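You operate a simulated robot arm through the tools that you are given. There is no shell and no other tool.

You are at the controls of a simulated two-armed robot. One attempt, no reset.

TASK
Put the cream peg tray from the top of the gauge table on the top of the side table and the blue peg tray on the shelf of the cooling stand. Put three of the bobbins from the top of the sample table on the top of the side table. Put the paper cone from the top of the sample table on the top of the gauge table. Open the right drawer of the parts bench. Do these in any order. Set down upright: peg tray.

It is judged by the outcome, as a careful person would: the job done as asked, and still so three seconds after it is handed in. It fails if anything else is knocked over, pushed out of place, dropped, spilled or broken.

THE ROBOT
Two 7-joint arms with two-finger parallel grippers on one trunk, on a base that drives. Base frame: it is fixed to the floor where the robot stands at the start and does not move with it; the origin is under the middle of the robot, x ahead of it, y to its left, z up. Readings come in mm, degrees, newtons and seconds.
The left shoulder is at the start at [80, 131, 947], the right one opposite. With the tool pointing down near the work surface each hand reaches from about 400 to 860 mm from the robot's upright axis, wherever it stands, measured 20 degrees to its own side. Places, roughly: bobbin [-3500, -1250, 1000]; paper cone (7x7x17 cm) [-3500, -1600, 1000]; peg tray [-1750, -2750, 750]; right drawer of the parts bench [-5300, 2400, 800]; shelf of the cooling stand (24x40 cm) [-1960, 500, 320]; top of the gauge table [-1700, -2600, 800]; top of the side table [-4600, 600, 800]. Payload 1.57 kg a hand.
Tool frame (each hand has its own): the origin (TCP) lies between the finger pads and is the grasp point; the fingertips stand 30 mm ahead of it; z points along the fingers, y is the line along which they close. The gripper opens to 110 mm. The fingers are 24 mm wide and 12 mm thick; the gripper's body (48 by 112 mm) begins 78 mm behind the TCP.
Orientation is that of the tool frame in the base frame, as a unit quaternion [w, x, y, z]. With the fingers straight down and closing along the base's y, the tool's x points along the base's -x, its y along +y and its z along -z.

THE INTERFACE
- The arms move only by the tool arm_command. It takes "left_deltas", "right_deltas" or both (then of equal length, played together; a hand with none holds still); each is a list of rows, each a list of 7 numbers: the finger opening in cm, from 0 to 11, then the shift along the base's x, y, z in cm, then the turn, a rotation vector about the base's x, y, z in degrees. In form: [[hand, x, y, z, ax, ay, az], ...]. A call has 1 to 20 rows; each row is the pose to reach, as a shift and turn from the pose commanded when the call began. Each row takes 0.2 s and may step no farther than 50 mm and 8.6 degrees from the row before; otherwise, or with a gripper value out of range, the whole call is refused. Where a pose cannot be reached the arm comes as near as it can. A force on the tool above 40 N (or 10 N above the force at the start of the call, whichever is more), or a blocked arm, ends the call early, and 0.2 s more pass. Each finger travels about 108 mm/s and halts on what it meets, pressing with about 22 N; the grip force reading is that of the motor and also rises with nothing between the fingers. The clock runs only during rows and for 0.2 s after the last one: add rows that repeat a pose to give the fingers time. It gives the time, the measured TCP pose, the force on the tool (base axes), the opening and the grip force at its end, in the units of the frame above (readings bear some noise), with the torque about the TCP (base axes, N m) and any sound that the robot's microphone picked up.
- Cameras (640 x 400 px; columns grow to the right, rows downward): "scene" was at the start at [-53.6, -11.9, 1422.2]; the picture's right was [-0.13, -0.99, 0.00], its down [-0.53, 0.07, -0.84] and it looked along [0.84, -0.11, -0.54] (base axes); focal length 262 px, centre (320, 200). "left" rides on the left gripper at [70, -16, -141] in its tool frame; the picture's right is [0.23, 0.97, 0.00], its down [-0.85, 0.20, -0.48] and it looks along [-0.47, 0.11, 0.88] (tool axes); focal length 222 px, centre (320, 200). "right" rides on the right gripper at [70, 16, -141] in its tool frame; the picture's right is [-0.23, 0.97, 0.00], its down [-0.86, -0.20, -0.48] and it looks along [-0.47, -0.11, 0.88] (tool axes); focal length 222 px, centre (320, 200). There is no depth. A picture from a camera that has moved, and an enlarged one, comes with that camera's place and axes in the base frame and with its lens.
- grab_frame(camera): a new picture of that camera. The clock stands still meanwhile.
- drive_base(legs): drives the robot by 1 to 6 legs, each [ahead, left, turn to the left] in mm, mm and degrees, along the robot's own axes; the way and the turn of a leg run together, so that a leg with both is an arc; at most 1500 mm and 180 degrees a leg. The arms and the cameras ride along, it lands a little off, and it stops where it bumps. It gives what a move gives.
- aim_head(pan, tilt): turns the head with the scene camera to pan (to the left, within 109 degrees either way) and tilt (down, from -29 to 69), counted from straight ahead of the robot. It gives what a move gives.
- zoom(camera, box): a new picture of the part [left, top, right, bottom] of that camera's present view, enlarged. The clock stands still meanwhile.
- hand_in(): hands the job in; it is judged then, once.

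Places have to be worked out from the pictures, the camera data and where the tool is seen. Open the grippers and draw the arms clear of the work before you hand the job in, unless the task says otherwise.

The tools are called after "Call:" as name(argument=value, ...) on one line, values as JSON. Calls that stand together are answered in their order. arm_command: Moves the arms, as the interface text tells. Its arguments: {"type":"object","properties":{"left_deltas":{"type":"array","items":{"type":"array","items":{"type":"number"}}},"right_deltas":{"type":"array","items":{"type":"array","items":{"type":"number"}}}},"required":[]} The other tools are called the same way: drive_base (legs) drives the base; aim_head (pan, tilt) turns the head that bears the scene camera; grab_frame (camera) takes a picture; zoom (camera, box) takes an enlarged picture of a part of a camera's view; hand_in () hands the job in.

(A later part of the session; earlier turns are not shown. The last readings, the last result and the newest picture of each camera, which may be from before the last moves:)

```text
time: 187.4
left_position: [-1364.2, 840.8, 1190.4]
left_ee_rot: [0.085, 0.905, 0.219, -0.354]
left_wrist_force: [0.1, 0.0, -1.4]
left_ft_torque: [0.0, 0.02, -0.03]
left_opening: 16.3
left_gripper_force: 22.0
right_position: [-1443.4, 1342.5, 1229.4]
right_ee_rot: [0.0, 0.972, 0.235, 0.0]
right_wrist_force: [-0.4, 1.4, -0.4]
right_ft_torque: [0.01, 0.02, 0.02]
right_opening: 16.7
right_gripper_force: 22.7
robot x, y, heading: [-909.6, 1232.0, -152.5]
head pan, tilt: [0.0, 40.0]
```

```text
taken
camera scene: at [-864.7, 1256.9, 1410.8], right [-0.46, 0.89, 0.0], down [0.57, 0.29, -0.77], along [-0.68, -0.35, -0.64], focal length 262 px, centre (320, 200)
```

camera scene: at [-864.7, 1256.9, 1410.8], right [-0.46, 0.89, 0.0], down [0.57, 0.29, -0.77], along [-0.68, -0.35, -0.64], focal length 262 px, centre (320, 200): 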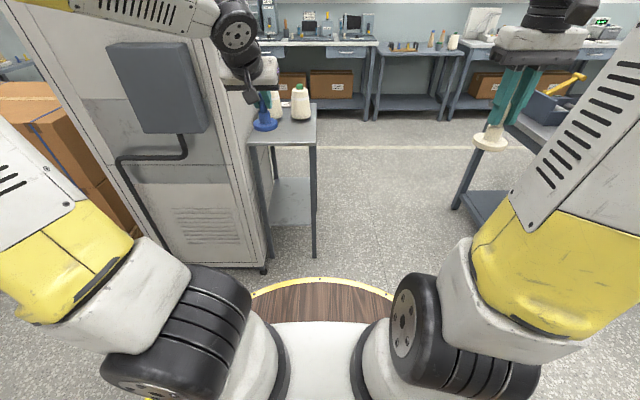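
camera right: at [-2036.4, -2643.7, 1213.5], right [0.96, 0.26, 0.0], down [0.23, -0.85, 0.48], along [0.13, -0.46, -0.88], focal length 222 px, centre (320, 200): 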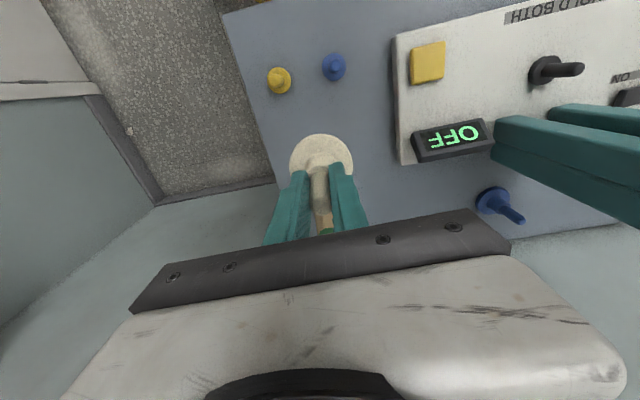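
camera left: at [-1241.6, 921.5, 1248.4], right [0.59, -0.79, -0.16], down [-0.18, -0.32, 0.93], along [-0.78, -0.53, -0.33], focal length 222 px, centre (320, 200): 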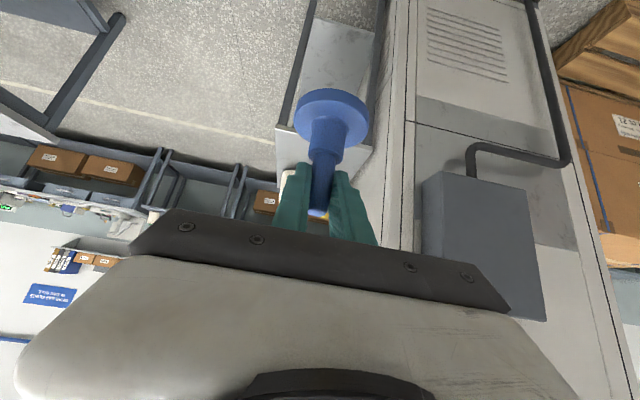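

A step was a hair long; I resend with shorter forward steps.

Call:
arm_command(left_deltas=[[0, -4.2, -2.2, 0, 0, 0, 0], [0, -8.4, -4.4, 0, 0, 0, 0], [0, -12.6, -6.6, 0, 0, 0, 0], [0, -16.8, -8.8, 0, 0, 0, 0], [0, -17.6, -9.2, -4, 0, 0, 0], [0, -17.6, -9.2, -8.5, 0, 0, 0], [0, -17.6, -9.2, -13, 0, 0, 0], [0, -17.6, -9.2, -17.5, 0, 0, 0], [0, -17.6, -9.2, -22, 0, 0, 0], [0, -17.6, -9.2, -26.5, 0, 0, 0], [0, -17.6, -9.2, -31, 0, 0, 0], [0, -17.6, -9.2, -35.5, 0, 0, 0], [0, -17.6, -9.2, -40, 0, 0, 0], [0, -17.6, -9.2, -44.5, 0, 0, 0], [0, -17.6, -9.2, -44.5, 0, 0, 0]])

Call:
grab_frame(camera="scene")

```text
time: 190.6
left_position: [-1538.5, 749.2, 746.8]
left_ee_rot: [0.085, 0.905, 0.219, -0.355]
left_wrist_force: [-0.5, -0.4, -0.8]
left_ft_torque: [0.02, 0.01, 0.0]
left_opening: 16.7
left_gripper_force: 21.5
right_position: [-1442.9, 1342.8, 1228.2]
right_ee_rot: [0.0, 0.972, 0.237, 0.0]
right_wrist_force: [0.4, -0.4, 0.1]
right_ft_torque: [0.01, -0.03, -0.01]
right_opening: 16.9
right_gripper_force: 22.2
robot x, y, heading: [-910.8, 1233.5, -152.6]
head pan, tilt: [0.0, 40.0]
```

```text
taken
camera scene: at [-864.8, 1257.0, 1410.8], right [-0.46, 0.89, 0.0], down [0.57, 0.29, -0.77], along [-0.68, -0.35, -0.64], focal length 262 px, centre (320, 200)
```

scene: 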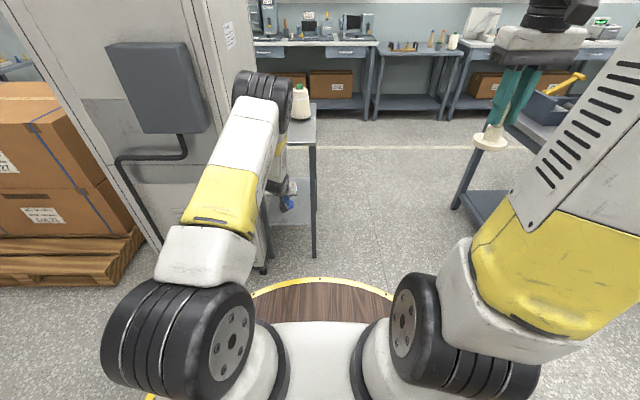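

With the arm stretched the elbow stays up and in line; z=747 is reached easily. I keep lowering to about z=430.

Call:
arm_command(left_deltas=[[0, 0, 0, -4.5, 0, 0, 0], [0, 0, 0, -9, 0, 0, 0], [0, 0, 0, -13.5, 0, 0, 0], [0, 0, 0, -18, 0, 0, 0], [0, 0, 0, -22.5, 0, 0, 0], [0, 0, 0, -27, 0, 0, 0], [0, 0, 0, -31, 0, 0, 0], [0, 0, 0, -31, 0, 0, 0]])

Call:
grab_frame(camera="scene")

Call:
grab_frame(camera="left")

```text
time: 192.4
left_position: [-1539.8, 746.1, 435.3]
left_ee_rot: [0.085, 0.905, 0.22, -0.354]
left_wrist_force: [-0.3, 0.4, -0.8]
left_ft_torque: [-0.04, -0.02, 0.0]
left_opening: 16.5
left_gripper_force: 21.4
right_position: [-1443.6, 1343.3, 1229.6]
right_ee_rot: [0.0, 0.972, 0.235, 0.0]
right_wrist_force: [-0.4, -1.0, 0.5]
right_ft_torque: [0.02, -0.03, -0.03]
right_opening: 16.4
right_gripper_force: 21.7
robot x, y, heading: [-911.1, 1229.9, -152.8]
head pan, tilt: [0.0, 40.0]
```

```text
taken
camera scene: at [-864.8, 1257.0, 1410.8], right [-0.46, 0.89, 0.0], down [0.57, 0.29, -0.77], along [-0.68, -0.35, -0.64], focal length 262 px, centre (320, 200)
```

scene: 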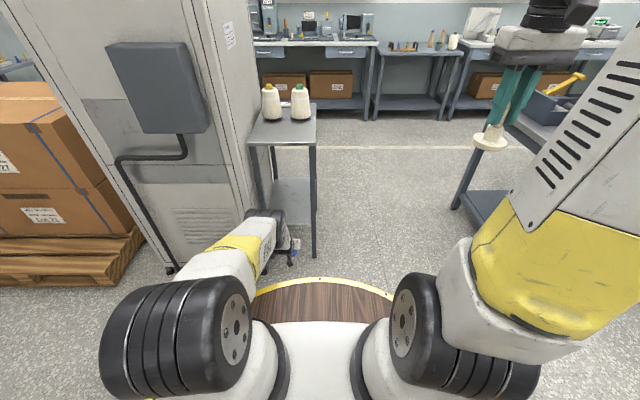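

```text
taken
camera left: at [-1416.9, 827.8, 493.2], right [0.59, -0.79, -0.15], down [-0.18, -0.32, 0.93], along [-0.78, -0.53, -0.33], focal length 222 px, centre (320, 200)
```

left: 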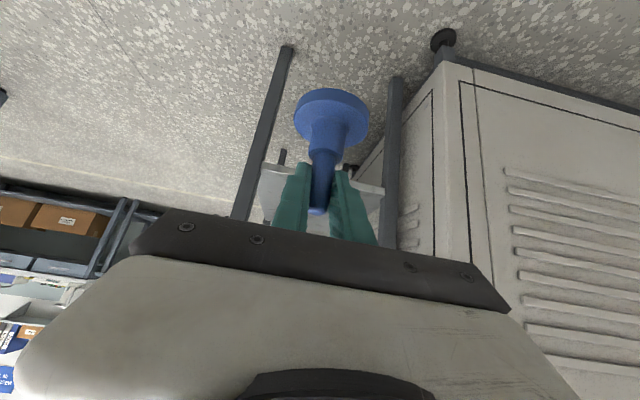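

z=435 is reached with a comfortable posture, the end legs show at N≈1481 and 1215, so the opening's centre is about 30 mm to the left of the tray. I zoom in to gauge the shelf's height and edges before driving in.

Call:
zoom(camera="left", box=[200, 20, 440, 260])

Call:
zoom(camera="scene", box=[220, 90, 340, 290])

```text
1.67 times, centred on (320, 140) of left
camera zoom: at [-1416.9, 827.8, 493.2], right [0.59, -0.79, -0.15], down [-0.18, -0.32, 0.93], along [-0.78, -0.53, -0.33], focal length 370 px, centre (320, 300)
```

zoom: 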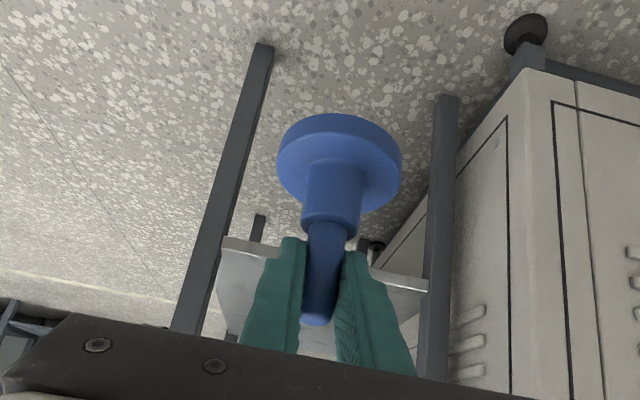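

```text
2.00 times, centred on (280, 190) of scene
camera zoom: at [-864.8, 1257.0, 1410.8], right [-0.46, 0.89, 0.0], down [0.57, 0.29, -0.77], along [-0.68, -0.35, -0.64], focal length 524 px, centre (400, 220)
```

zoom: 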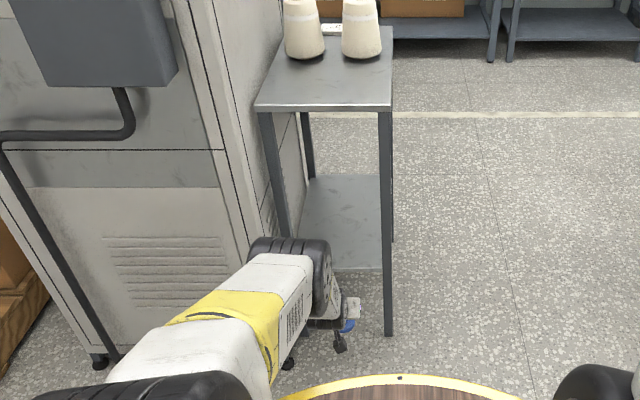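

The shelf's end edge is at about E=-1260, z≈300–315; the opening's centre is 30 mm left of the tray. I shift the hand 30 mm left and drive in 230 mm first.

Call:
arm_command(left_deltas=[[0, 0.7, -1.3, 0, 0, 0, 0], [0, 1.4, -2.7, 0, 0, 0, 0], [0, 1.4, -2.7, 0, 0, 0, 0]])

Call:
drive_base(legs=[[230, 0, 0]])

Call:
grab_frame(camera="left")

Call:
grab_frame(camera="scene")

```text
time: 193.2
left_position: [-1526.0, 720.0, 437.4]
left_ee_rot: [0.084, 0.905, 0.219, -0.354]
left_wrist_force: [-0.3, -0.3, -0.2]
left_ft_torque: [0.02, 0.0, 0.01]
left_opening: 16.4
left_gripper_force: 21.9
right_position: [-1443.7, 1343.9, 1230.1]
right_ee_rot: [0.0, 0.972, 0.236, 0.001]
right_wrist_force: [0.4, -0.7, -0.1]
right_ft_torque: [0.02, 0.0, 0.0]
right_opening: 16.4
right_gripper_force: 22.1
robot x, y, heading: [-908.2, 1228.4, -152.7]
head pan, tilt: [0.0, 40.0]
```

```text
time: 194.9
left_position: [-1729.0, 614.5, 436.2]
left_ee_rot: [0.085, 0.905, 0.22, -0.354]
left_wrist_force: [0.0, 0.3, -0.7]
left_ft_torque: [0.01, 0.01, 0.0]
left_opening: 16.7
left_gripper_force: 22.2
right_position: [-1647.1, 1238.3, 1230.0]
right_ee_rot: [0.0, 0.972, 0.236, 0.0]
right_wrist_force: [0.4, 0.4, -0.4]
right_ft_torque: [0.03, 0.03, -0.02]
right_opening: 16.6
right_gripper_force: 22.0
robot x, y, heading: [-1116.8, 1129.6, -152.8]
head pan, tilt: [0.0, 40.0]
```

```text
taken
camera left: at [-1605.7, 696.4, 493.8], right [0.59, -0.79, -0.16], down [-0.18, -0.32, 0.93], along [-0.78, -0.53, -0.33], focal length 222 px, centre (320, 200)
```

left: 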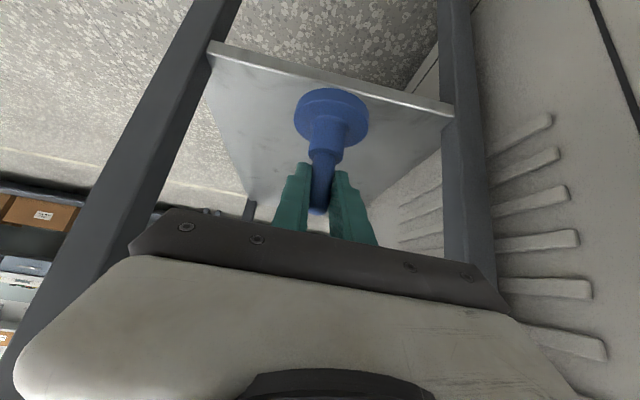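

```text
taken
camera scene: at [-1067.8, 1152.3, 1410.8], right [-0.46, 0.89, 0.0], down [0.57, 0.3, -0.77], along [-0.68, -0.35, -0.64], focal length 262 px, centre (320, 200)
```

scene: 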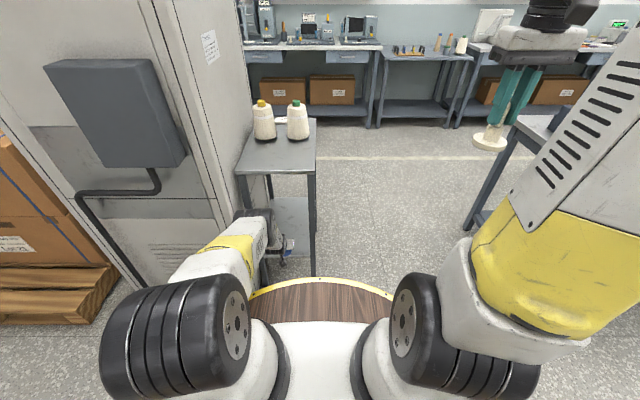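

The tray is centred over the shelf's end (N≈1353) and about 50 mm above it. I drive 120 mm further in.

Call:
drive_base(legs=[[120, 0, 0]])

Call:
grab_frame(camera="left")

Call:
grab_frame(camera="scene")

```text
time: 196.1
left_position: [-1834.5, 560.1, 436.0]
left_ee_rot: [0.085, 0.905, 0.22, -0.353]
left_wrist_force: [0.1, -0.5, -0.2]
left_ft_torque: [0.0, 0.01, -0.01]
left_opening: 16.3
left_gripper_force: 21.3
right_position: [-1753.7, 1183.7, 1229.8]
right_ee_rot: [0.0, 0.972, 0.236, 0.001]
right_wrist_force: [0.9, 0.3, -0.3]
right_ft_torque: [0.01, 0.02, -0.02]
right_opening: 16.5
right_gripper_force: 21.9
robot x, y, heading: [-1219.6, 1069.8, -152.5]
head pan, tilt: [0.0, 40.0]
```

```text
taken
camera left: at [-1712.4, 641.7, 493.7], right [0.59, -0.79, -0.16], down [-0.18, -0.32, 0.93], along [-0.78, -0.53, -0.33], focal length 222 px, centre (320, 200)
```

left: 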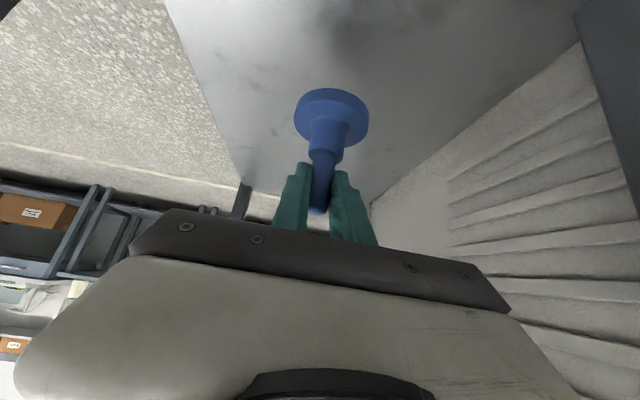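

```text
taken
camera scene: at [-1174.2, 1097.3, 1410.8], right [-0.46, 0.89, 0.0], down [0.57, 0.29, -0.77], along [-0.68, -0.35, -0.64], focal length 262 px, centre (320, 200)
```

scene: 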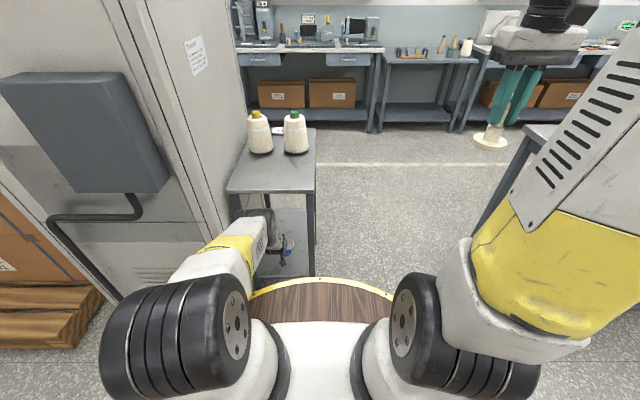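

The tray is about 100 mm inside the shelf end. I lower it 3 cm, then feel for contact in small steps.

Call:
arm_command(left_deltas=[[0, 0, 0, -1, 0, 0, 0], [0, 0, 0, -2, 0, 0, 0], [0, 0, 0, -3, 0, 0, 0], [0, 0, 0, -3, 0, 0, 0]])

Call:
arm_command(left_deltas=[[0, 0, 0, -0.4, 0, 0, 0], [0, 0, 0, -0.8, 0, 0, 0], [0, 0, 0, -0.8, 0, 0, 0]])

Call:
grab_frame(camera="left")

```text
time: 197.1
left_position: [-1834.5, 563.2, 413.5]
left_ee_rot: [0.085, 0.905, 0.22, -0.354]
left_wrist_force: [0.7, 0.0, 0.1]
left_ft_torque: [0.0, 0.02, 0.01]
left_opening: 16.2
left_gripper_force: 21.7
left hand out of reach, approached as far as the arm can: row 3, 4
right_position: [-1752.4, 1182.7, 1228.5]
right_ee_rot: [0.0, 0.972, 0.236, 0.0]
right_wrist_force: [-0.2, 0.0, -0.3]
right_ft_torque: [0.0, 0.0, 0.01]
right_opening: 16.3
right_gripper_force: 21.9
robot x, y, heading: [-1223.0, 1070.5, -152.9]
head pan, tilt: [0.0, 40.0]
```

```text
time: 197.9
left_position: [-1832.5, 564.4, 410.6]
left_ee_rot: [0.086, 0.905, 0.221, -0.354]
left_wrist_force: [-0.4, -0.4, -0.6]
left_ft_torque: [0.0, -0.01, -0.03]
left_opening: 16.6
left_gripper_force: 22.2
left hand out of reach, approached as far as the arm can: row 1, 2, 3
right_position: [-1752.3, 1182.6, 1228.5]
right_ee_rot: [0.0, 0.972, 0.235, 0.0]
right_wrist_force: [0.2, -0.3, -0.1]
right_ft_torque: [0.02, -0.03, 0.01]
right_opening: 16.5
right_gripper_force: 21.8
robot x, y, heading: [-1219.8, 1069.8, -152.7]
head pan, tilt: [0.0, 40.0]
```

```text
taken
camera left: at [-1709.8, 645.9, 468.6], right [0.59, -0.79, -0.16], down [-0.18, -0.32, 0.93], along [-0.78, -0.53, -0.33], focal length 222 px, centre (320, 200)
```

left: 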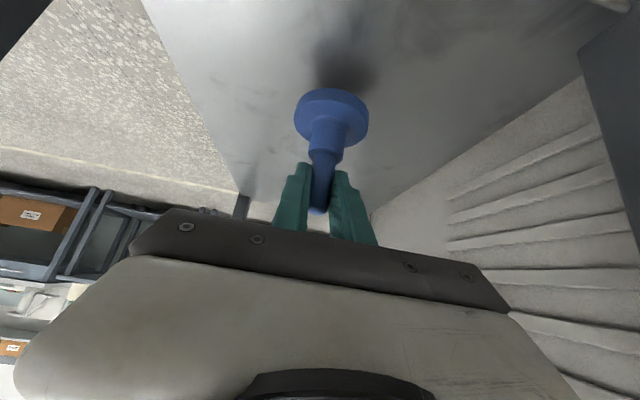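

The reach ends at z≈411 here, about 25–30 mm above contact. I draw the hand 4 cm nearer to me and see whether it can go lower there; the base can make up the distance.

Call:
drive_base(legs=[[45, 0, 0]])

Call:
arm_command(left_deltas=[[0, 1.8, 0.9, 0.5, 0, 0, 0], [0, 3.6, 1.8, 0.5, 0, 0, 0], [0, 4.4, 2.2, -0.5, 0, 0, 0], [0, 4.4, 2.2, -1.5, 0, 0, 0], [0, 4.4, 2.2, -1.5, 0, 0, 0]])

Call:
grab_frame(camera="scene")

Call:
grab_frame(camera="left")

```text
time: 198.8
left_position: [-1873.0, 544.0, 410.5]
left_ee_rot: [0.085, 0.905, 0.219, -0.354]
left_wrist_force: [0.3, -0.8, -1.2]
left_ft_torque: [0.02, -0.01, 0.01]
left_opening: 16.3
left_gripper_force: 22.1
right_position: [-1793.4, 1162.7, 1229.1]
right_ee_rot: [0.0, 0.972, 0.236, 0.0]
right_wrist_force: [-0.1, -0.2, -0.4]
right_ft_torque: [0.02, 0.0, 0.0]
right_opening: 16.6
right_gripper_force: 22.1
robot x, y, heading: [-1261.2, 1054.7, -152.6]
head pan, tilt: [0.0, 40.0]
```

```text
time: 200.0
left_position: [-1830.0, 566.4, 396.4]
left_ee_rot: [0.085, 0.905, 0.219, -0.354]
left_wrist_force: [0.4, 0.0, -0.1]
left_ft_torque: [-0.01, -0.03, 0.0]
left_opening: 16.5
left_gripper_force: 22.0
right_position: [-1793.0, 1162.6, 1229.3]
right_ee_rot: [0.0, 0.972, 0.237, -0.001]
right_wrist_force: [-0.6, -0.5, -0.4]
right_ft_torque: [-0.03, -0.04, 0.0]
right_opening: 16.2
right_gripper_force: 22.1
robot x, y, heading: [-1259.2, 1052.9, -152.9]
head pan, tilt: [0.0, 40.0]
```

```text
taken
camera scene: at [-1214.1, 1076.7, 1410.8], right [-0.46, 0.89, 0.0], down [0.57, 0.29, -0.77], along [-0.68, -0.35, -0.64], focal length 262 px, centre (320, 200)
```

scene: 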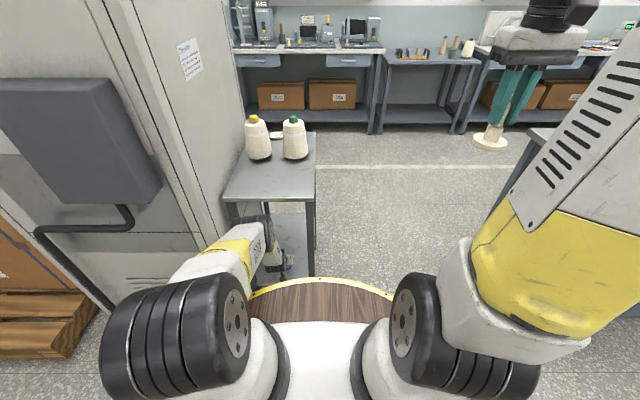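

```text
taken
camera left: at [-1706.4, 647.6, 453.8], right [0.59, -0.79, -0.16], down [-0.18, -0.32, 0.93], along [-0.78, -0.53, -0.33], focal length 222 px, centre (320, 200)
```

left: 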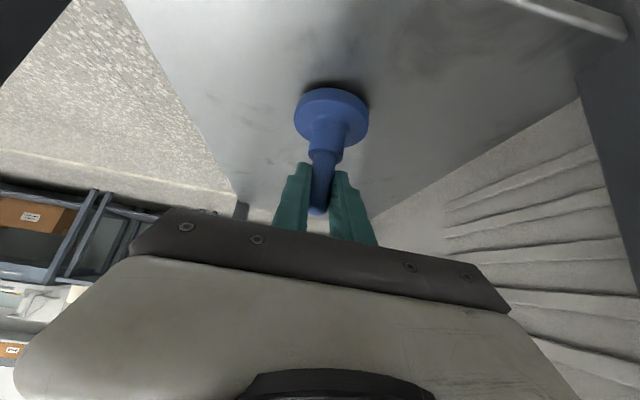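

z=396 reached and the tray is close above the shelf. I continue down in small steps, watching the force and reach.

Call:
arm_command(left_deltas=[[0, 0.2, 0.1, -0.4, 0, 0, 0], [0, 0.3, 0.15, -0.7, 0, 0, 0], [0, 0.3, 0.15, -0.7, 0, 0, 0]])

Call:
arm_command(left_deltas=[[0, 0.1, 0.05, -0.2, 0, 0, 0], [0, 0.1, 0.05, -0.4, 0, 0, 0], [0, 0.1, 0.05, -0.4, 0, 0, 0]])

```text
time: 200.8
left_position: [-1826.2, 566.7, 390.6]
left_ee_rot: [0.085, 0.905, 0.219, -0.355]
left_wrist_force: [0.8, 1.1, 4.9]
left_ft_torque: [-0.06, 0.16, 0.0]
left_opening: 16.5
left_gripper_force: 21.9
right_position: [-1793.4, 1162.8, 1230.1]
right_ee_rot: [0.001, 0.972, 0.236, 0.0]
right_wrist_force: [-0.4, -0.6, -0.5]
right_ft_torque: [0.0, -0.02, -0.01]
right_opening: 16.6
right_gripper_force: 21.7
robot x, y, heading: [-1261.1, 1048.7, -152.6]
head pan, tilt: [0.0, 40.0]
```

```text
time: 201.6
left_position: [-1825.7, 565.4, 387.5]
left_ee_rot: [0.086, 0.904, 0.219, -0.357]
left_wrist_force: [-2.8, 3.4, 22.0]
left_ft_torque: [-0.05, 0.31, -0.05]
left_opening: 16.7
left_gripper_force: 21.5
right_position: [-1791.9, 1163.7, 1229.9]
right_ee_rot: [-0.001, 0.972, 0.236, 0.001]
right_wrist_force: [0.5, 0.7, -0.2]
right_ft_torque: [0.0, 0.0, 0.01]
right_opening: 16.3
right_gripper_force: 21.9
robot x, y, heading: [-1264.9, 1051.2, -152.5]
head pan, tilt: [0.0, 40.0]
```

Contact at z≈390 (shelf at 320). I relieve 2 mm and open the fingers.

Call:
arm_command(left_deltas=[[0, 0, 0, 0.2, 0, 0, 0], [2, 0, 0, 0.2, 0, 0, 0], [2.6, 0, 0, 0.2, 0, 0, 0], [4, 0, 0, 0.2, 0, 0, 0], [6, 0, 0, 0.2, 0, 0, 0], [6, 0, 0, 0.2, 0, 0, 0]])

Call:
grab_frame(camera="left")

```text
time: 203.0
left_position: [-1821.6, 570.3, 384.8]
left_ee_rot: [0.083, 0.907, 0.218, -0.352]
left_wrist_force: [-0.9, -0.1, 0.3]
left_ft_torque: [0.06, -0.08, -0.04]
left_opening: 59.8
left_gripper_force: 0.0
right_position: [-1792.5, 1163.7, 1228.9]
right_ee_rot: [0.001, 0.972, 0.236, 0.0]
right_wrist_force: [-0.4, 0.3, -1.0]
right_ft_torque: [-0.01, 0.02, 0.03]
right_opening: 16.6
right_gripper_force: 21.9
robot x, y, heading: [-1259.7, 1051.5, -153.0]
head pan, tilt: [0.0, 40.0]
```

```text
taken
camera left: at [-1699.1, 651.7, 443.2], right [0.59, -0.79, -0.15], down [-0.18, -0.32, 0.93], along [-0.78, -0.52, -0.34], focal length 222 px, centre (320, 200)
```

left: 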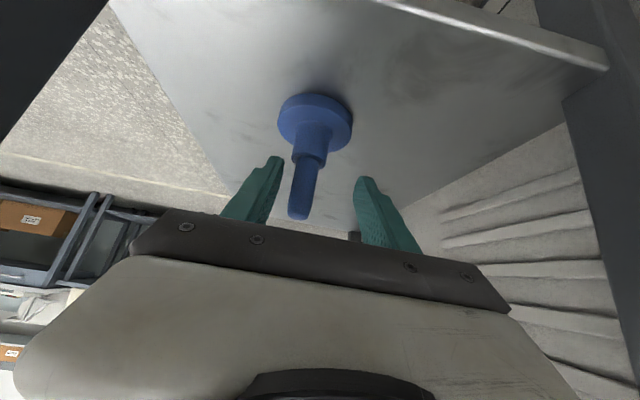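

The blue tray stands upright on the shelf. I withdraw the fingers along the tool axis, then back the base away.

Call:
arm_command(left_deltas=[[6, 1.2, 0.6, 1.5, 0, 0, 0], [6, 3, 1.6, 3.7, 0, 0, 0], [6, 5, 2.6, 6.1, 0, 0, 0], [6, 7.2, 3.7, 8.8, 0, 0, 0], [6, 7.2, 3.7, 8.8, 0, 0, 0]])

Call:
grab_frame(camera="left")

Call:
drive_base(legs=[[-450, 0, 0]])

Call:
grab_frame(camera="left")

Call:
grab_frame(camera="scene")

```text
time: 204.2
left_position: [-1751.8, 605.2, 476.0]
left_ee_rot: [0.086, 0.905, 0.22, -0.354]
left_wrist_force: [-0.3, 0.1, -0.8]
left_ft_torque: [-0.01, -0.01, -0.01]
left_opening: 59.8
left_gripper_force: 0.1
right_position: [-1793.0, 1163.5, 1229.2]
right_ee_rot: [-0.001, 0.972, 0.236, 0.001]
right_wrist_force: [0.5, -0.1, -0.4]
right_ft_torque: [0.02, 0.0, 0.0]
right_opening: 16.5
right_gripper_force: 21.9
robot x, y, heading: [-1261.3, 1049.8, -152.8]
head pan, tilt: [0.0, 40.0]
```

```text
taken
camera left: at [-1628.3, 687.3, 532.7], right [0.59, -0.79, -0.16], down [-0.18, -0.32, 0.93], along [-0.78, -0.53, -0.33], focal length 222 px, centre (320, 200)
```

left: 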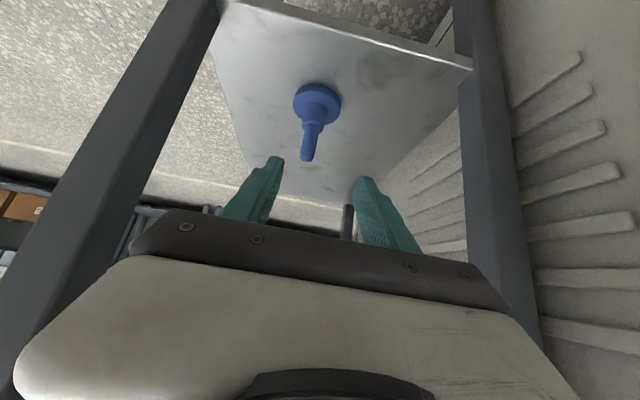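

```text
time: 207.0
left_position: [-1350.0, 812.8, 475.8]
left_ee_rot: [0.084, 0.905, 0.218, -0.354]
left_wrist_force: [0.0, 0.0, -0.4]
left_ft_torque: [-0.03, 0.01, -0.01]
left_opening: 60.0
left_gripper_force: 0.0
right_position: [-1390.2, 1371.1, 1229.6]
right_ee_rot: [0.0, 0.972, 0.235, 0.0]
right_wrist_force: [0.0, 0.8, -1.1]
right_ft_torque: [0.02, -0.04, -0.02]
right_opening: 16.2
right_gripper_force: 22.2
robot x, y, heading: [-861.7, 1258.7, -152.8]
head pan, tilt: [0.0, 40.0]
```

```text
taken
camera left: at [-1227.2, 894.5, 532.4], right [0.59, -0.79, -0.16], down [-0.18, -0.32, 0.93], along [-0.78, -0.52, -0.33], focal length 222 px, centre (320, 200)
```

left: 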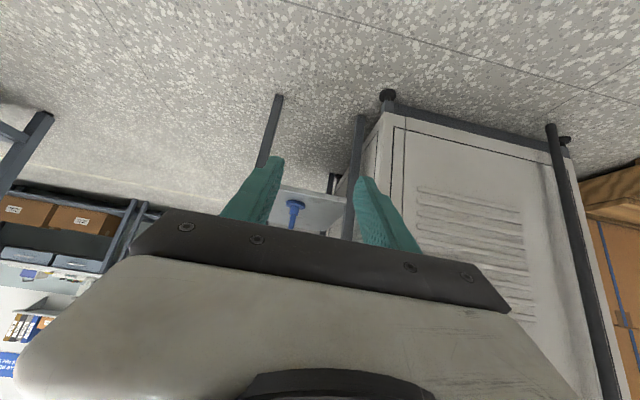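

```text
taken
camera scene: at [-812.3, 1283.5, 1410.8], right [-0.46, 0.89, 0.0], down [0.57, 0.29, -0.77], along [-0.68, -0.35, -0.64], focal length 262 px, centre (320, 200)
```

scene: 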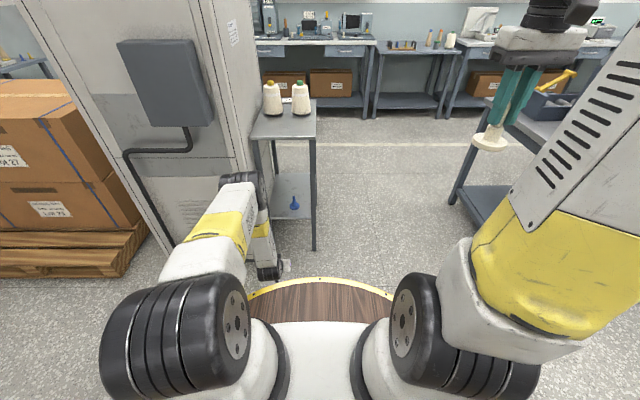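

The blue tray stands well on the shelf (seen through the stand). I raise the left arm again along a stretched path, away from everything.

Call:
arm_command(left_deltas=[[6, -3.1, -1.6, 3.4, 0, 0, 0], [6, -6.2, -3.2, 6.8, 0, 0, 0], [6, -9.3, -4.8, 10.2, 0, 0, 0], [6, -12.4, -6.4, 13.6, 0, 0, 0], [6, -12.4, -6.4, 18, 0, 0, 0], [6, -12.4, -6.4, 22.5, 0, 0, 0], [6, -12.4, -6.4, 27, 0, 0, 0], [6, -12.4, -6.4, 31.5, 0, 0, 0], [6, -12.4, -6.4, 36, 0, 0, 0], [6, -12.4, -6.4, 40.5, 0, 0, 0], [6, -12.4, -6.4, 45, 0, 0, 0], [6, -12.4, -6.4, 49.5, 0, 0, 0], [6, -12.4, -6.4, 54, 0, 0, 0], [6, -12.4, -6.4, 58.5, 0, 0, 0], [6, -12.4, -6.4, 63, 0, 0, 0], [6, -12.4, -6.4, 67.5, 0, 0, 0], [6, -12.4, -6.4, 72, 0, 0, 0], [6, -12.4, -6.4, 72, 0, 0, 0]])

Call:
arm_command(left_deltas=[[6, 4.2, 2.2, 0, 3.9, -7.6, 0], [6, 8.4, 4.4, 0, 7.8, -15.2, 0], [6, 12.6, 6.6, 0, 11.7, -22.8, 0], [6, 16.5, 8.5, 0, 15.6, -30.3, 0], [6, 16.5, 8.5, 0, 19.5, -37.9, 0], [6, 16.5, 8.5, 0, 19.5, -37.9, 0]])

Call:
grab_frame(camera="scene")

```text
time: 210.8
left_position: [-1473.3, 749.5, 1196.6]
left_ee_rot: [0.086, 0.905, 0.219, -0.354]
left_wrist_force: [-0.1, -0.4, 0.2]
left_ft_torque: [0.0, -0.01, 0.01]
left_opening: 59.9
left_gripper_force: 0.0
right_position: [-1391.6, 1369.9, 1229.5]
right_ee_rot: [0.0, 0.972, 0.235, -0.001]
right_wrist_force: [-0.1, 0.0, 0.1]
right_ft_torque: [0.02, 0.01, -0.01]
right_opening: 16.4
right_gripper_force: 22.3
robot x, y, heading: [-856.8, 1259.7, -153.0]
head pan, tilt: [0.0, 40.0]
```

```text
time: 212.2
left_position: [-1309.9, 833.6, 1196.0]
left_ee_rot: [-0.001, 0.972, 0.235, -0.001]
left_wrist_force: [0.4, -0.6, 0.0]
left_ft_torque: [-0.01, -0.03, 0.02]
left_opening: 59.9
left_gripper_force: 0.1
right_position: [-1390.8, 1370.1, 1229.4]
right_ee_rot: [0.0, 0.972, 0.235, 0.0]
right_wrist_force: [0.4, -0.5, -0.1]
right_ft_torque: [-0.01, 0.01, 0.03]
right_opening: 16.8
right_gripper_force: 22.2
robot x, y, heading: [-857.9, 1260.8, -152.5]
head pan, tilt: [0.0, 40.0]
```

```text
taken
camera scene: at [-812.2, 1283.6, 1410.8], right [-0.46, 0.89, 0.0], down [0.57, 0.29, -0.77], along [-0.68, -0.35, -0.64], focal length 262 px, centre (320, 200)
```

scene: 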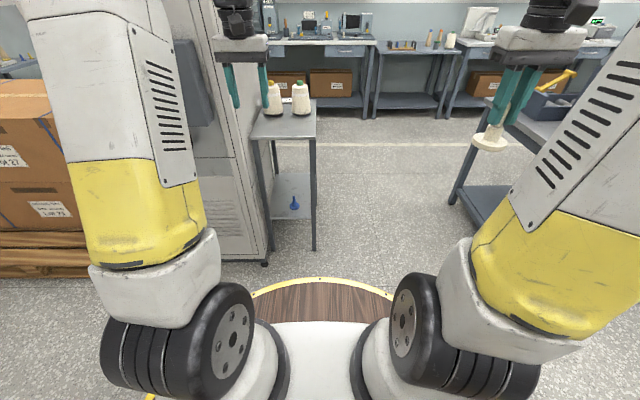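

The left hand is vertical again and the cream tray is safe in the right hand. Now I drive through the aisle west towards the side table.

Call:
drive_base(legs=[[0, -500, 0], [1300, 0, 0], [1200, 0, 0]])

Call:
aim_head(pan=-25, tilt=25)

Call:
grab_frame(camera="scene")

```text
time: 226.9
left_position: [-3752.2, 144.1, 1195.2]
left_ee_rot: [0.0, 0.972, 0.236, -0.001]
left_wrist_force: [0.1, -0.1, 0.3]
left_ft_torque: [0.01, 0.01, -0.01]
left_opening: 60.2
left_gripper_force: 0.1
right_position: [-3834.8, 680.5, 1229.0]
right_ee_rot: [0.0, 0.972, 0.237, 0.0]
right_wrist_force: [0.4, 0.0, -0.6]
right_ft_torque: [-0.01, 0.01, 0.0]
right_opening: 16.3
right_gripper_force: 22.3
robot x, y, heading: [-3303.9, 569.1, -152.7]
head pan, tilt: [0.0, 40.0]
```

```text
time: 227.8
left_position: [-3753.0, 144.7, 1194.9]
left_ee_rot: [-0.001, 0.972, 0.237, -0.002]
left_wrist_force: [0.2, 0.0, 0.6]
left_ft_torque: [-0.01, -0.03, 0.02]
left_opening: 59.8
left_gripper_force: 0.1
right_position: [-3834.9, 680.8, 1229.5]
right_ee_rot: [0.0, 0.971, 0.237, 0.0]
right_wrist_force: [-0.1, 0.4, -1.3]
right_ft_torque: [-0.01, 0.01, 0.02]
right_opening: 16.5
right_gripper_force: 21.8
robot x, y, heading: [-3302.4, 575.1, -152.3]
head pan, tilt: [-25.0, 25.0]
```

```text
taken
camera scene: at [-3272.7, 630.9, 1434.0], right [-0.04, 1.0, 0.0], down [0.42, 0.02, -0.91], along [-0.91, -0.04, -0.42], focal length 262 px, centre (320, 200)
```

scene: 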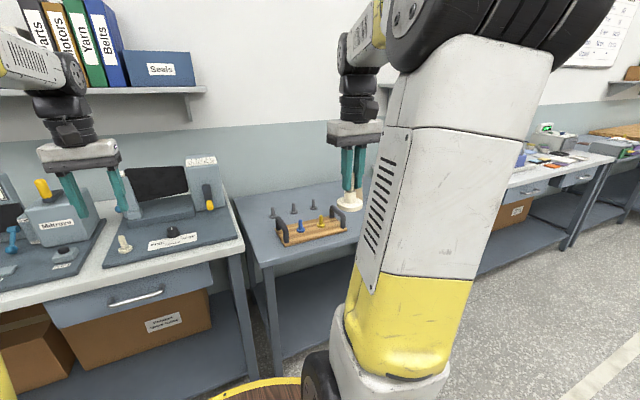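

The side table is just right of the test bench, with small pegs and a wooden rack on its left part. I slide right 600 mm to face it squarely.

Call:
drive_base(legs=[[0, -600, 0]])

Call:
aim_head(pan=0, tilt=30)

Call:
grab_frame(camera="scene")

Call:
zoom(camera="scene", box=[190, 110, 450, 270])

Call:
grab_frame(camera="left")

Call:
grab_frame(camera="right")

```text
time: 231.1
left_position: [-4024.7, 670.2, 1195.7]
left_ee_rot: [-0.001, 0.972, 0.235, -0.001]
left_wrist_force: [0.1, -0.8, 0.0]
left_ft_torque: [0.01, 0.0, 0.0]
left_opening: 60.1
left_gripper_force: 0.2
right_position: [-4102.2, 1207.2, 1230.2]
right_ee_rot: [0.0, 0.972, 0.233, 0.0]
right_wrist_force: [-0.3, 0.2, -0.1]
right_ft_torque: [-0.03, 0.02, -0.03]
right_opening: 16.3
right_gripper_force: 22.4
robot x, y, heading: [-3568.7, 1095.4, -152.9]
head pan, tilt: [-25.0, 25.0]
```

```text
time: 232.0
left_position: [-4024.8, 670.0, 1196.2]
left_ee_rot: [-0.002, 0.972, 0.233, -0.001]
left_wrist_force: [0.1, 0.5, 0.0]
left_ft_torque: [0.03, -0.02, 0.05]
left_opening: 59.9
left_gripper_force: 0.1
right_position: [-4103.7, 1207.6, 1230.2]
right_ee_rot: [0.001, 0.972, 0.233, 0.0]
right_wrist_force: [0.4, 0.7, -1.3]
right_ft_torque: [-0.01, 0.02, -0.01]
right_opening: 16.7
right_gripper_force: 21.9
robot x, y, heading: [-3572.0, 1090.0, -153.2]
head pan, tilt: [0.0, 30.0]
```

```text
taken
camera scene: at [-3529.4, 1115.6, 1426.1], right [-0.45, 0.89, 0.0], down [0.45, 0.23, -0.87], along [-0.77, -0.39, -0.5], focal length 262 px, centre (320, 200)
```

scene: 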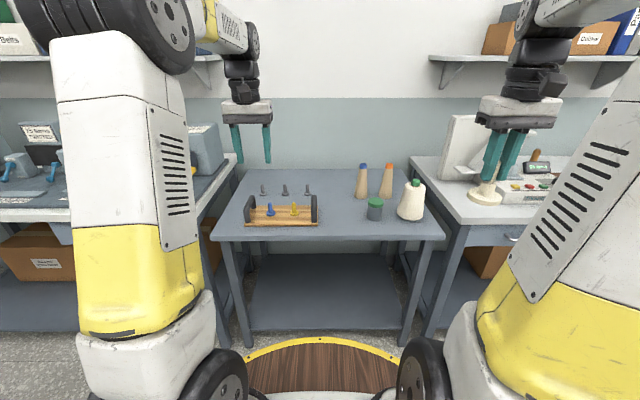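

```text
2.46 times, centred on (320, 190) of scene
camera zoom: at [-3529.4, 1115.6, 1426.1], right [-0.45, 0.89, 0.0], down [0.45, 0.23, -0.87], along [-0.77, -0.39, -0.5], focal length 645 px, centre (320, 225)
```

zoom: 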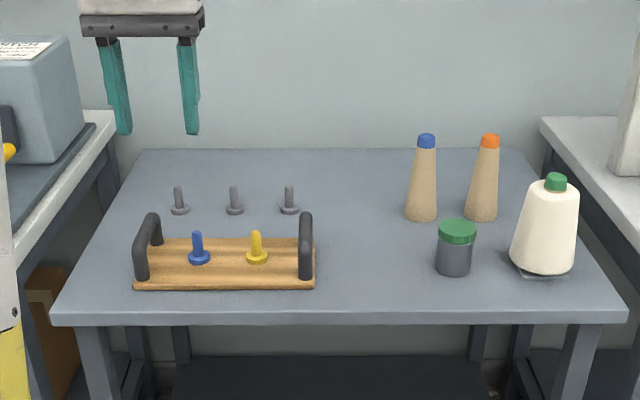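

```text
taken
camera left: at [-3970.2, 716.3, 1337.3], right [0.65, -0.76, 0.0], down [-0.67, -0.57, 0.48], along [-0.37, -0.31, -0.88], focal length 222 px, centre (320, 200)
```

left: 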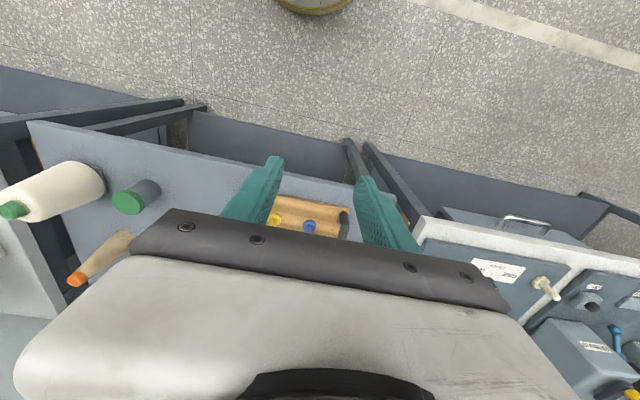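

```text
taken
camera right: at [-4033.0, 1224.1, 1372.2], right [0.24, -0.97, 0.0], down [-0.85, -0.21, 0.48], along [-0.46, -0.11, -0.88], focal length 222 px, centre (320, 200)
```

right: 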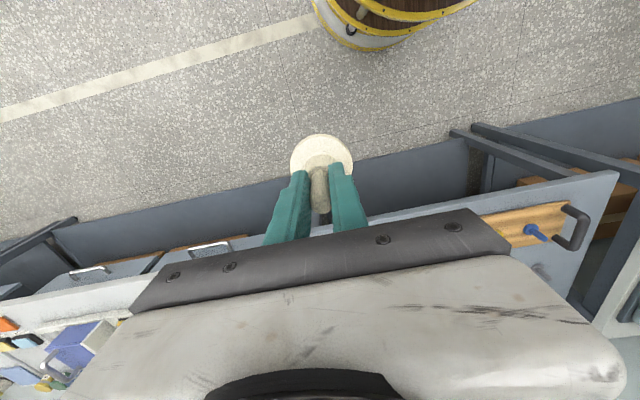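

The side table (z≈800) has a free strip between the wooden rack and the jar, about 200 mm wide. I'll set the cream tray at the back of that strip and later the bobbins in front of it; I drive 345 mm forward and 60 mm right.

Call:
drive_base(legs=[[345, -60, 0]])

Call:
aim_head(pan=0, tilt=42)

Call:
grab_frame(camera="scene")

Call:
grab_frame(camera="right")

```text
time: 234.3
left_position: [-4363.0, 566.4, 1195.5]
left_ee_rot: [-0.001, 0.972, 0.233, -0.001]
left_wrist_force: [0.0, -0.6, 0.3]
left_ft_torque: [-0.02, 0.04, 0.02]
left_opening: 60.2
left_gripper_force: 0.1
right_position: [-4439.4, 1103.9, 1228.2]
right_ee_rot: [0.0, 0.973, 0.232, 0.001]
right_wrist_force: [-0.1, -0.4, -1.0]
right_ft_torque: [0.03, 0.04, 0.03]
right_opening: 16.4
right_gripper_force: 22.4
robot x, y, heading: [-3904.7, 988.3, -152.9]
head pan, tilt: [0.0, 30.0]
```

```text
time: 235.0
left_position: [-4361.6, 566.4, 1196.1]
left_ee_rot: [0.0, 0.972, 0.233, -0.002]
left_wrist_force: [-0.4, 0.2, -0.4]
left_ft_torque: [0.0, 0.0, -0.01]
left_opening: 60.1
left_gripper_force: 0.0
right_position: [-4438.5, 1103.3, 1229.4]
right_ee_rot: [0.0, 0.973, 0.232, 0.0]
right_wrist_force: [0.2, 0.1, -1.1]
right_ft_torque: [0.0, 0.04, 0.02]
right_opening: 16.6
right_gripper_force: 22.4
robot x, y, heading: [-3906.1, 991.7, -153.2]
head pan, tilt: [0.0, 42.0]
```

```text
taken
camera scene: at [-3859.6, 1014.3, 1407.9], right [-0.45, 0.89, 0.0], down [0.6, 0.3, -0.74], along [-0.66, -0.34, -0.67], focal length 262 px, centre (320, 200)
```

scene: 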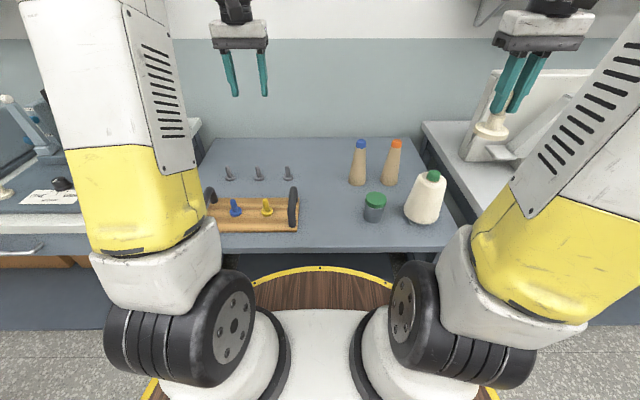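

```text
taken
camera right: at [-4369.1, 1120.8, 1372.1], right [0.24, -0.97, 0.0], down [-0.85, -0.21, 0.48], along [-0.46, -0.11, -0.88], focal length 222 px, centre (320, 200)
```

right: 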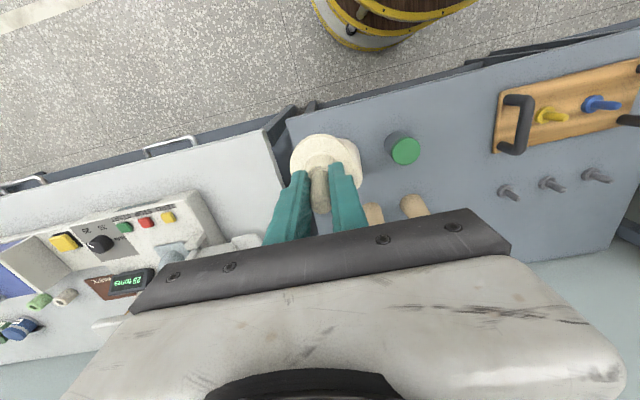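

The free strip centre is near L≈-10…-40. I carry the cream tray over to about (-4587,655) at height, while the left hand moves aside.

Call:
arm_command(left_deltas=[[6, 3.1, -0.6, 0, 0, 0, 0], [6, 6.2, -1.2, 0, 0, 0, 0], [6, 9.3, -1.9, 0, 0, 0, 0], [6, 12.4, -2.5, 0, 0, 0, 0], [6, 12.4, -2.5, 0, 0, 0, 0], [6, 12.4, -2.5, 0, 0, 0, 0], [6, 12.4, -2.5, 0, 0, 0, 0], [6, 12.4, -2.5, 0, 0, 0, 0], [6, 12.4, -2.5, 0, 0, 0, 0], [6, 12.4, -2.5, 0, 0, 0, 0], [6, 12.4, -2.5, 0, 0, 0, 0]], right_deltas=[[0, -1.5, -4.5, 0, 0, 0, 0], [0, -3, -9, 0, 0, 0, 0], [0, -4.5, -13.5, 0, 0, 0, 0], [0, -6, -18, 0, 0, 0, 0], [0, -7.5, -22.5, 0, 0, 0, 0], [0, -8.9, -27, 0, 0, 0, 0], [0, -10.4, -31.4, 0, 0, 0, 0], [0, -11.9, -35.9, 0, 0, 0, 0], [0, -13.4, -40.4, 0, 0, 0, 0], [0, -14.9, -44.9, 0, 0, 0, 0], [0, -14.9, -44.9, 0, 0, 0, 0]])

Call:
grab_frame(camera="right")

Call:
grab_frame(camera="scene")

```text
time: 237.4
left_position: [-4236.9, 539.8, 1195.2]
left_ee_rot: [-0.001, 0.973, 0.231, -0.001]
left_wrist_force: [-0.2, 0.3, 0.1]
left_ft_torque: [0.03, -0.03, 0.01]
left_opening: 59.9
left_gripper_force: 0.0
right_position: [-4561.6, 692.3, 1214.5]
right_ee_rot: [0.0, 0.973, 0.232, 0.0]
right_wrist_force: [0.3, -0.7, -0.8]
right_ft_torque: [-0.01, -0.03, 0.01]
right_opening: 16.7
right_gripper_force: 22.4
right hand out of reach, approached as far as the arm can: row 9, 10, 11
robot x, y, heading: [-3904.8, 989.1, -153.0]
head pan, tilt: [0.0, 42.0]
```

```text
taken
camera right: at [-4492.2, 709.8, 1356.5], right [0.24, -0.97, 0.0], down [-0.85, -0.21, 0.48], along [-0.46, -0.11, -0.88], focal length 222 px, centre (320, 200)
```

right: 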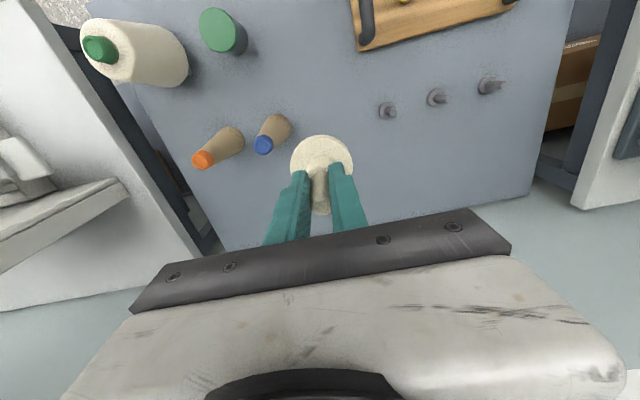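

```text
taken
camera scene: at [-3859.8, 1014.0, 1407.8], right [-0.45, 0.89, 0.0], down [0.6, 0.3, -0.74], along [-0.66, -0.34, -0.67], focal length 262 px, centre (320, 200)
```

scene: 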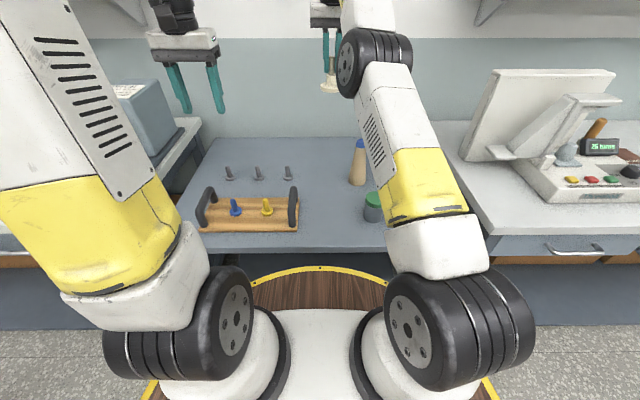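

At height the arm's limit puts the tray at A≈720, which is already a good spot. I shift 2 cm away from the blue-tipped cone while lowering to about 20 mm above the table.

Call:
arm_command(right_deltas=[[0, 0, 0, -4.6, 0, 0, 0], [0, 0, 0, -9.2, 0, 0, 0], [0, -0.3, -0.8, -13.8, 0, 0, 0], [0, -0.6, -1.5, -18.4, 0, 0, 0], [0, -0.9, -2.2, -23, 0, 0, 0], [0, -1.2, -2.8, -27.6, 0, 0, 0], [0, -1.2, -2.8, -32.3, 0, 0, 0], [0, -1.2, -2.8, -32.3, 0, 0, 0]])

Call:
grab_frame(camera="right")

Call:
zoom(camera="scene", box=[200, 100, 460, 260])

```text
time: 239.2
left_position: [-4236.4, 540.4, 1195.7]
left_ee_rot: [-0.001, 0.972, 0.233, -0.002]
left_wrist_force: [0.0, 0.4, 0.9]
left_ft_torque: [0.0, -0.03, -0.02]
left_opening: 60.1
left_gripper_force: 0.1
right_position: [-4621.7, 622.2, 892.2]
right_ee_rot: [0.0, 0.973, 0.232, 0.001]
right_wrist_force: [0.4, 0.1, -1.7]
right_ft_torque: [-0.01, -0.02, 0.03]
right_opening: 16.7
right_gripper_force: 22.0
right hand out of reach, approached as far as the arm can: row 1, 2, 3, 4, 5, 6, 7, 8
robot x, y, heading: [-3905.1, 987.7, -153.4]
head pan, tilt: [0.0, 42.0]
```

```text
taken
camera right: at [-4551.6, 639.4, 1033.9], right [0.24, -0.97, 0.0], down [-0.85, -0.21, 0.48], along [-0.46, -0.11, -0.88], focal length 222 px, centre (320, 200)
```

right: 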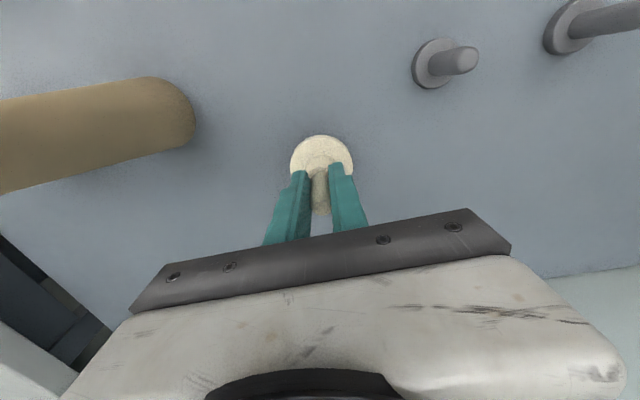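

```text
2.46 times, centred on (330, 180) of scene
camera zoom: at [-3859.7, 1014.2, 1407.8], right [-0.45, 0.89, 0.0], down [0.6, 0.3, -0.74], along [-0.66, -0.34, -0.67], focal length 645 px, centre (295, 249)
```

zoom: 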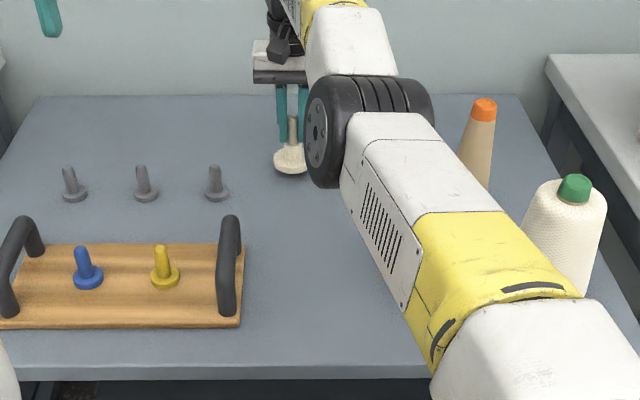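

The arm slid to (-4622,622), which is still a free spot: tray 130 mm from the nearest grey peg and 168 mm from the cone. I lower it carefully from z=892 to contact.

Call:
arm_command(right_deltas=[[0, 0, 0, -0.5, 0, 0, 0], [0, 0, 0, -1, 0, 0, 0], [0, 0, 0, -1, 0, 0, 0]])

Call:
arm_command(right_deltas=[[0, 0, 0, -0.4, 0, 0, 0], [0, 0, 0, -0.8, 0, 0, 0], [0, 0, 0, -0.8, 0, 0, 0]])

```text
time: 240.0
left_position: [-4236.2, 541.9, 1195.6]
left_ee_rot: [0.0, 0.973, 0.232, 0.0]
left_wrist_force: [-0.4, 0.7, -0.3]
left_ft_torque: [0.02, 0.01, 0.0]
left_opening: 59.8
left_gripper_force: 0.0
right_position: [-4623.4, 623.2, 881.3]
right_ee_rot: [0.0, 0.973, 0.232, 0.001]
right_wrist_force: [-0.2, 0.3, -0.8]
right_ft_torque: [0.0, -0.02, 0.04]
right_opening: 16.3
right_gripper_force: 21.7
robot x, y, heading: [-3906.5, 990.9, -153.2]
head pan, tilt: [0.0, 42.0]
```

```text
time: 240.8
left_position: [-4237.7, 541.0, 1196.1]
left_ee_rot: [0.0, 0.973, 0.232, -0.001]
left_wrist_force: [0.7, -0.8, 0.3]
left_ft_torque: [0.03, -0.01, 0.0]
left_opening: 60.0
left_gripper_force: 0.1
right_position: [-4623.2, 624.7, 876.1]
right_ee_rot: [0.0, 0.972, 0.233, 0.002]
right_wrist_force: [2.1, -0.1, 3.6]
right_ft_torque: [-0.01, 0.03, -0.02]
right_opening: 16.4
right_gripper_force: 22.3
robot x, y, heading: [-3906.2, 985.6, -153.1]
head pan, tilt: [0.0, 42.0]
```

A first contact force appears at z≈876. I press 2–3 mm more to confirm.

Call:
arm_command(right_deltas=[[0, 0, 0, -0.2, 0, 0, 0], [0, 0, 0, -0.3, 0, 0, 0], [0, 0, 0, -0.3, 0, 0, 0]])

Call:
zoom(camera="scene", box=[260, 120, 360, 200])

```text
time: 241.6
left_position: [-4237.0, 541.1, 1196.6]
left_ee_rot: [-0.001, 0.972, 0.233, -0.001]
left_wrist_force: [-0.7, -0.3, -0.4]
left_ft_torque: [0.03, -0.01, -0.01]
left_opening: 60.1
left_gripper_force: 0.1
right_position: [-4623.8, 623.2, 873.7]
right_ee_rot: [0.0, 0.973, 0.232, -0.001]
right_wrist_force: [1.1, 0.0, 16.8]
right_ft_torque: [-0.08, 0.17, -0.01]
right_opening: 16.3
right_gripper_force: 21.9
robot x, y, heading: [-3907.2, 988.6, -152.9]
head pan, tilt: [0.0, 42.0]
```

```text
5.00 times, centred on (310, 160) of scene
camera zoom: at [-3859.0, 1014.5, 1407.8], right [-0.45, 0.89, 0.0], down [0.6, 0.3, -0.74], along [-0.66, -0.34, -0.67], focal length 1310 px, centre (370, 400)
```

zoom: 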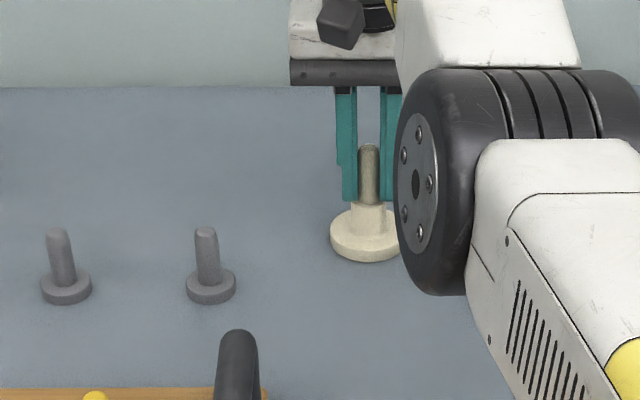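

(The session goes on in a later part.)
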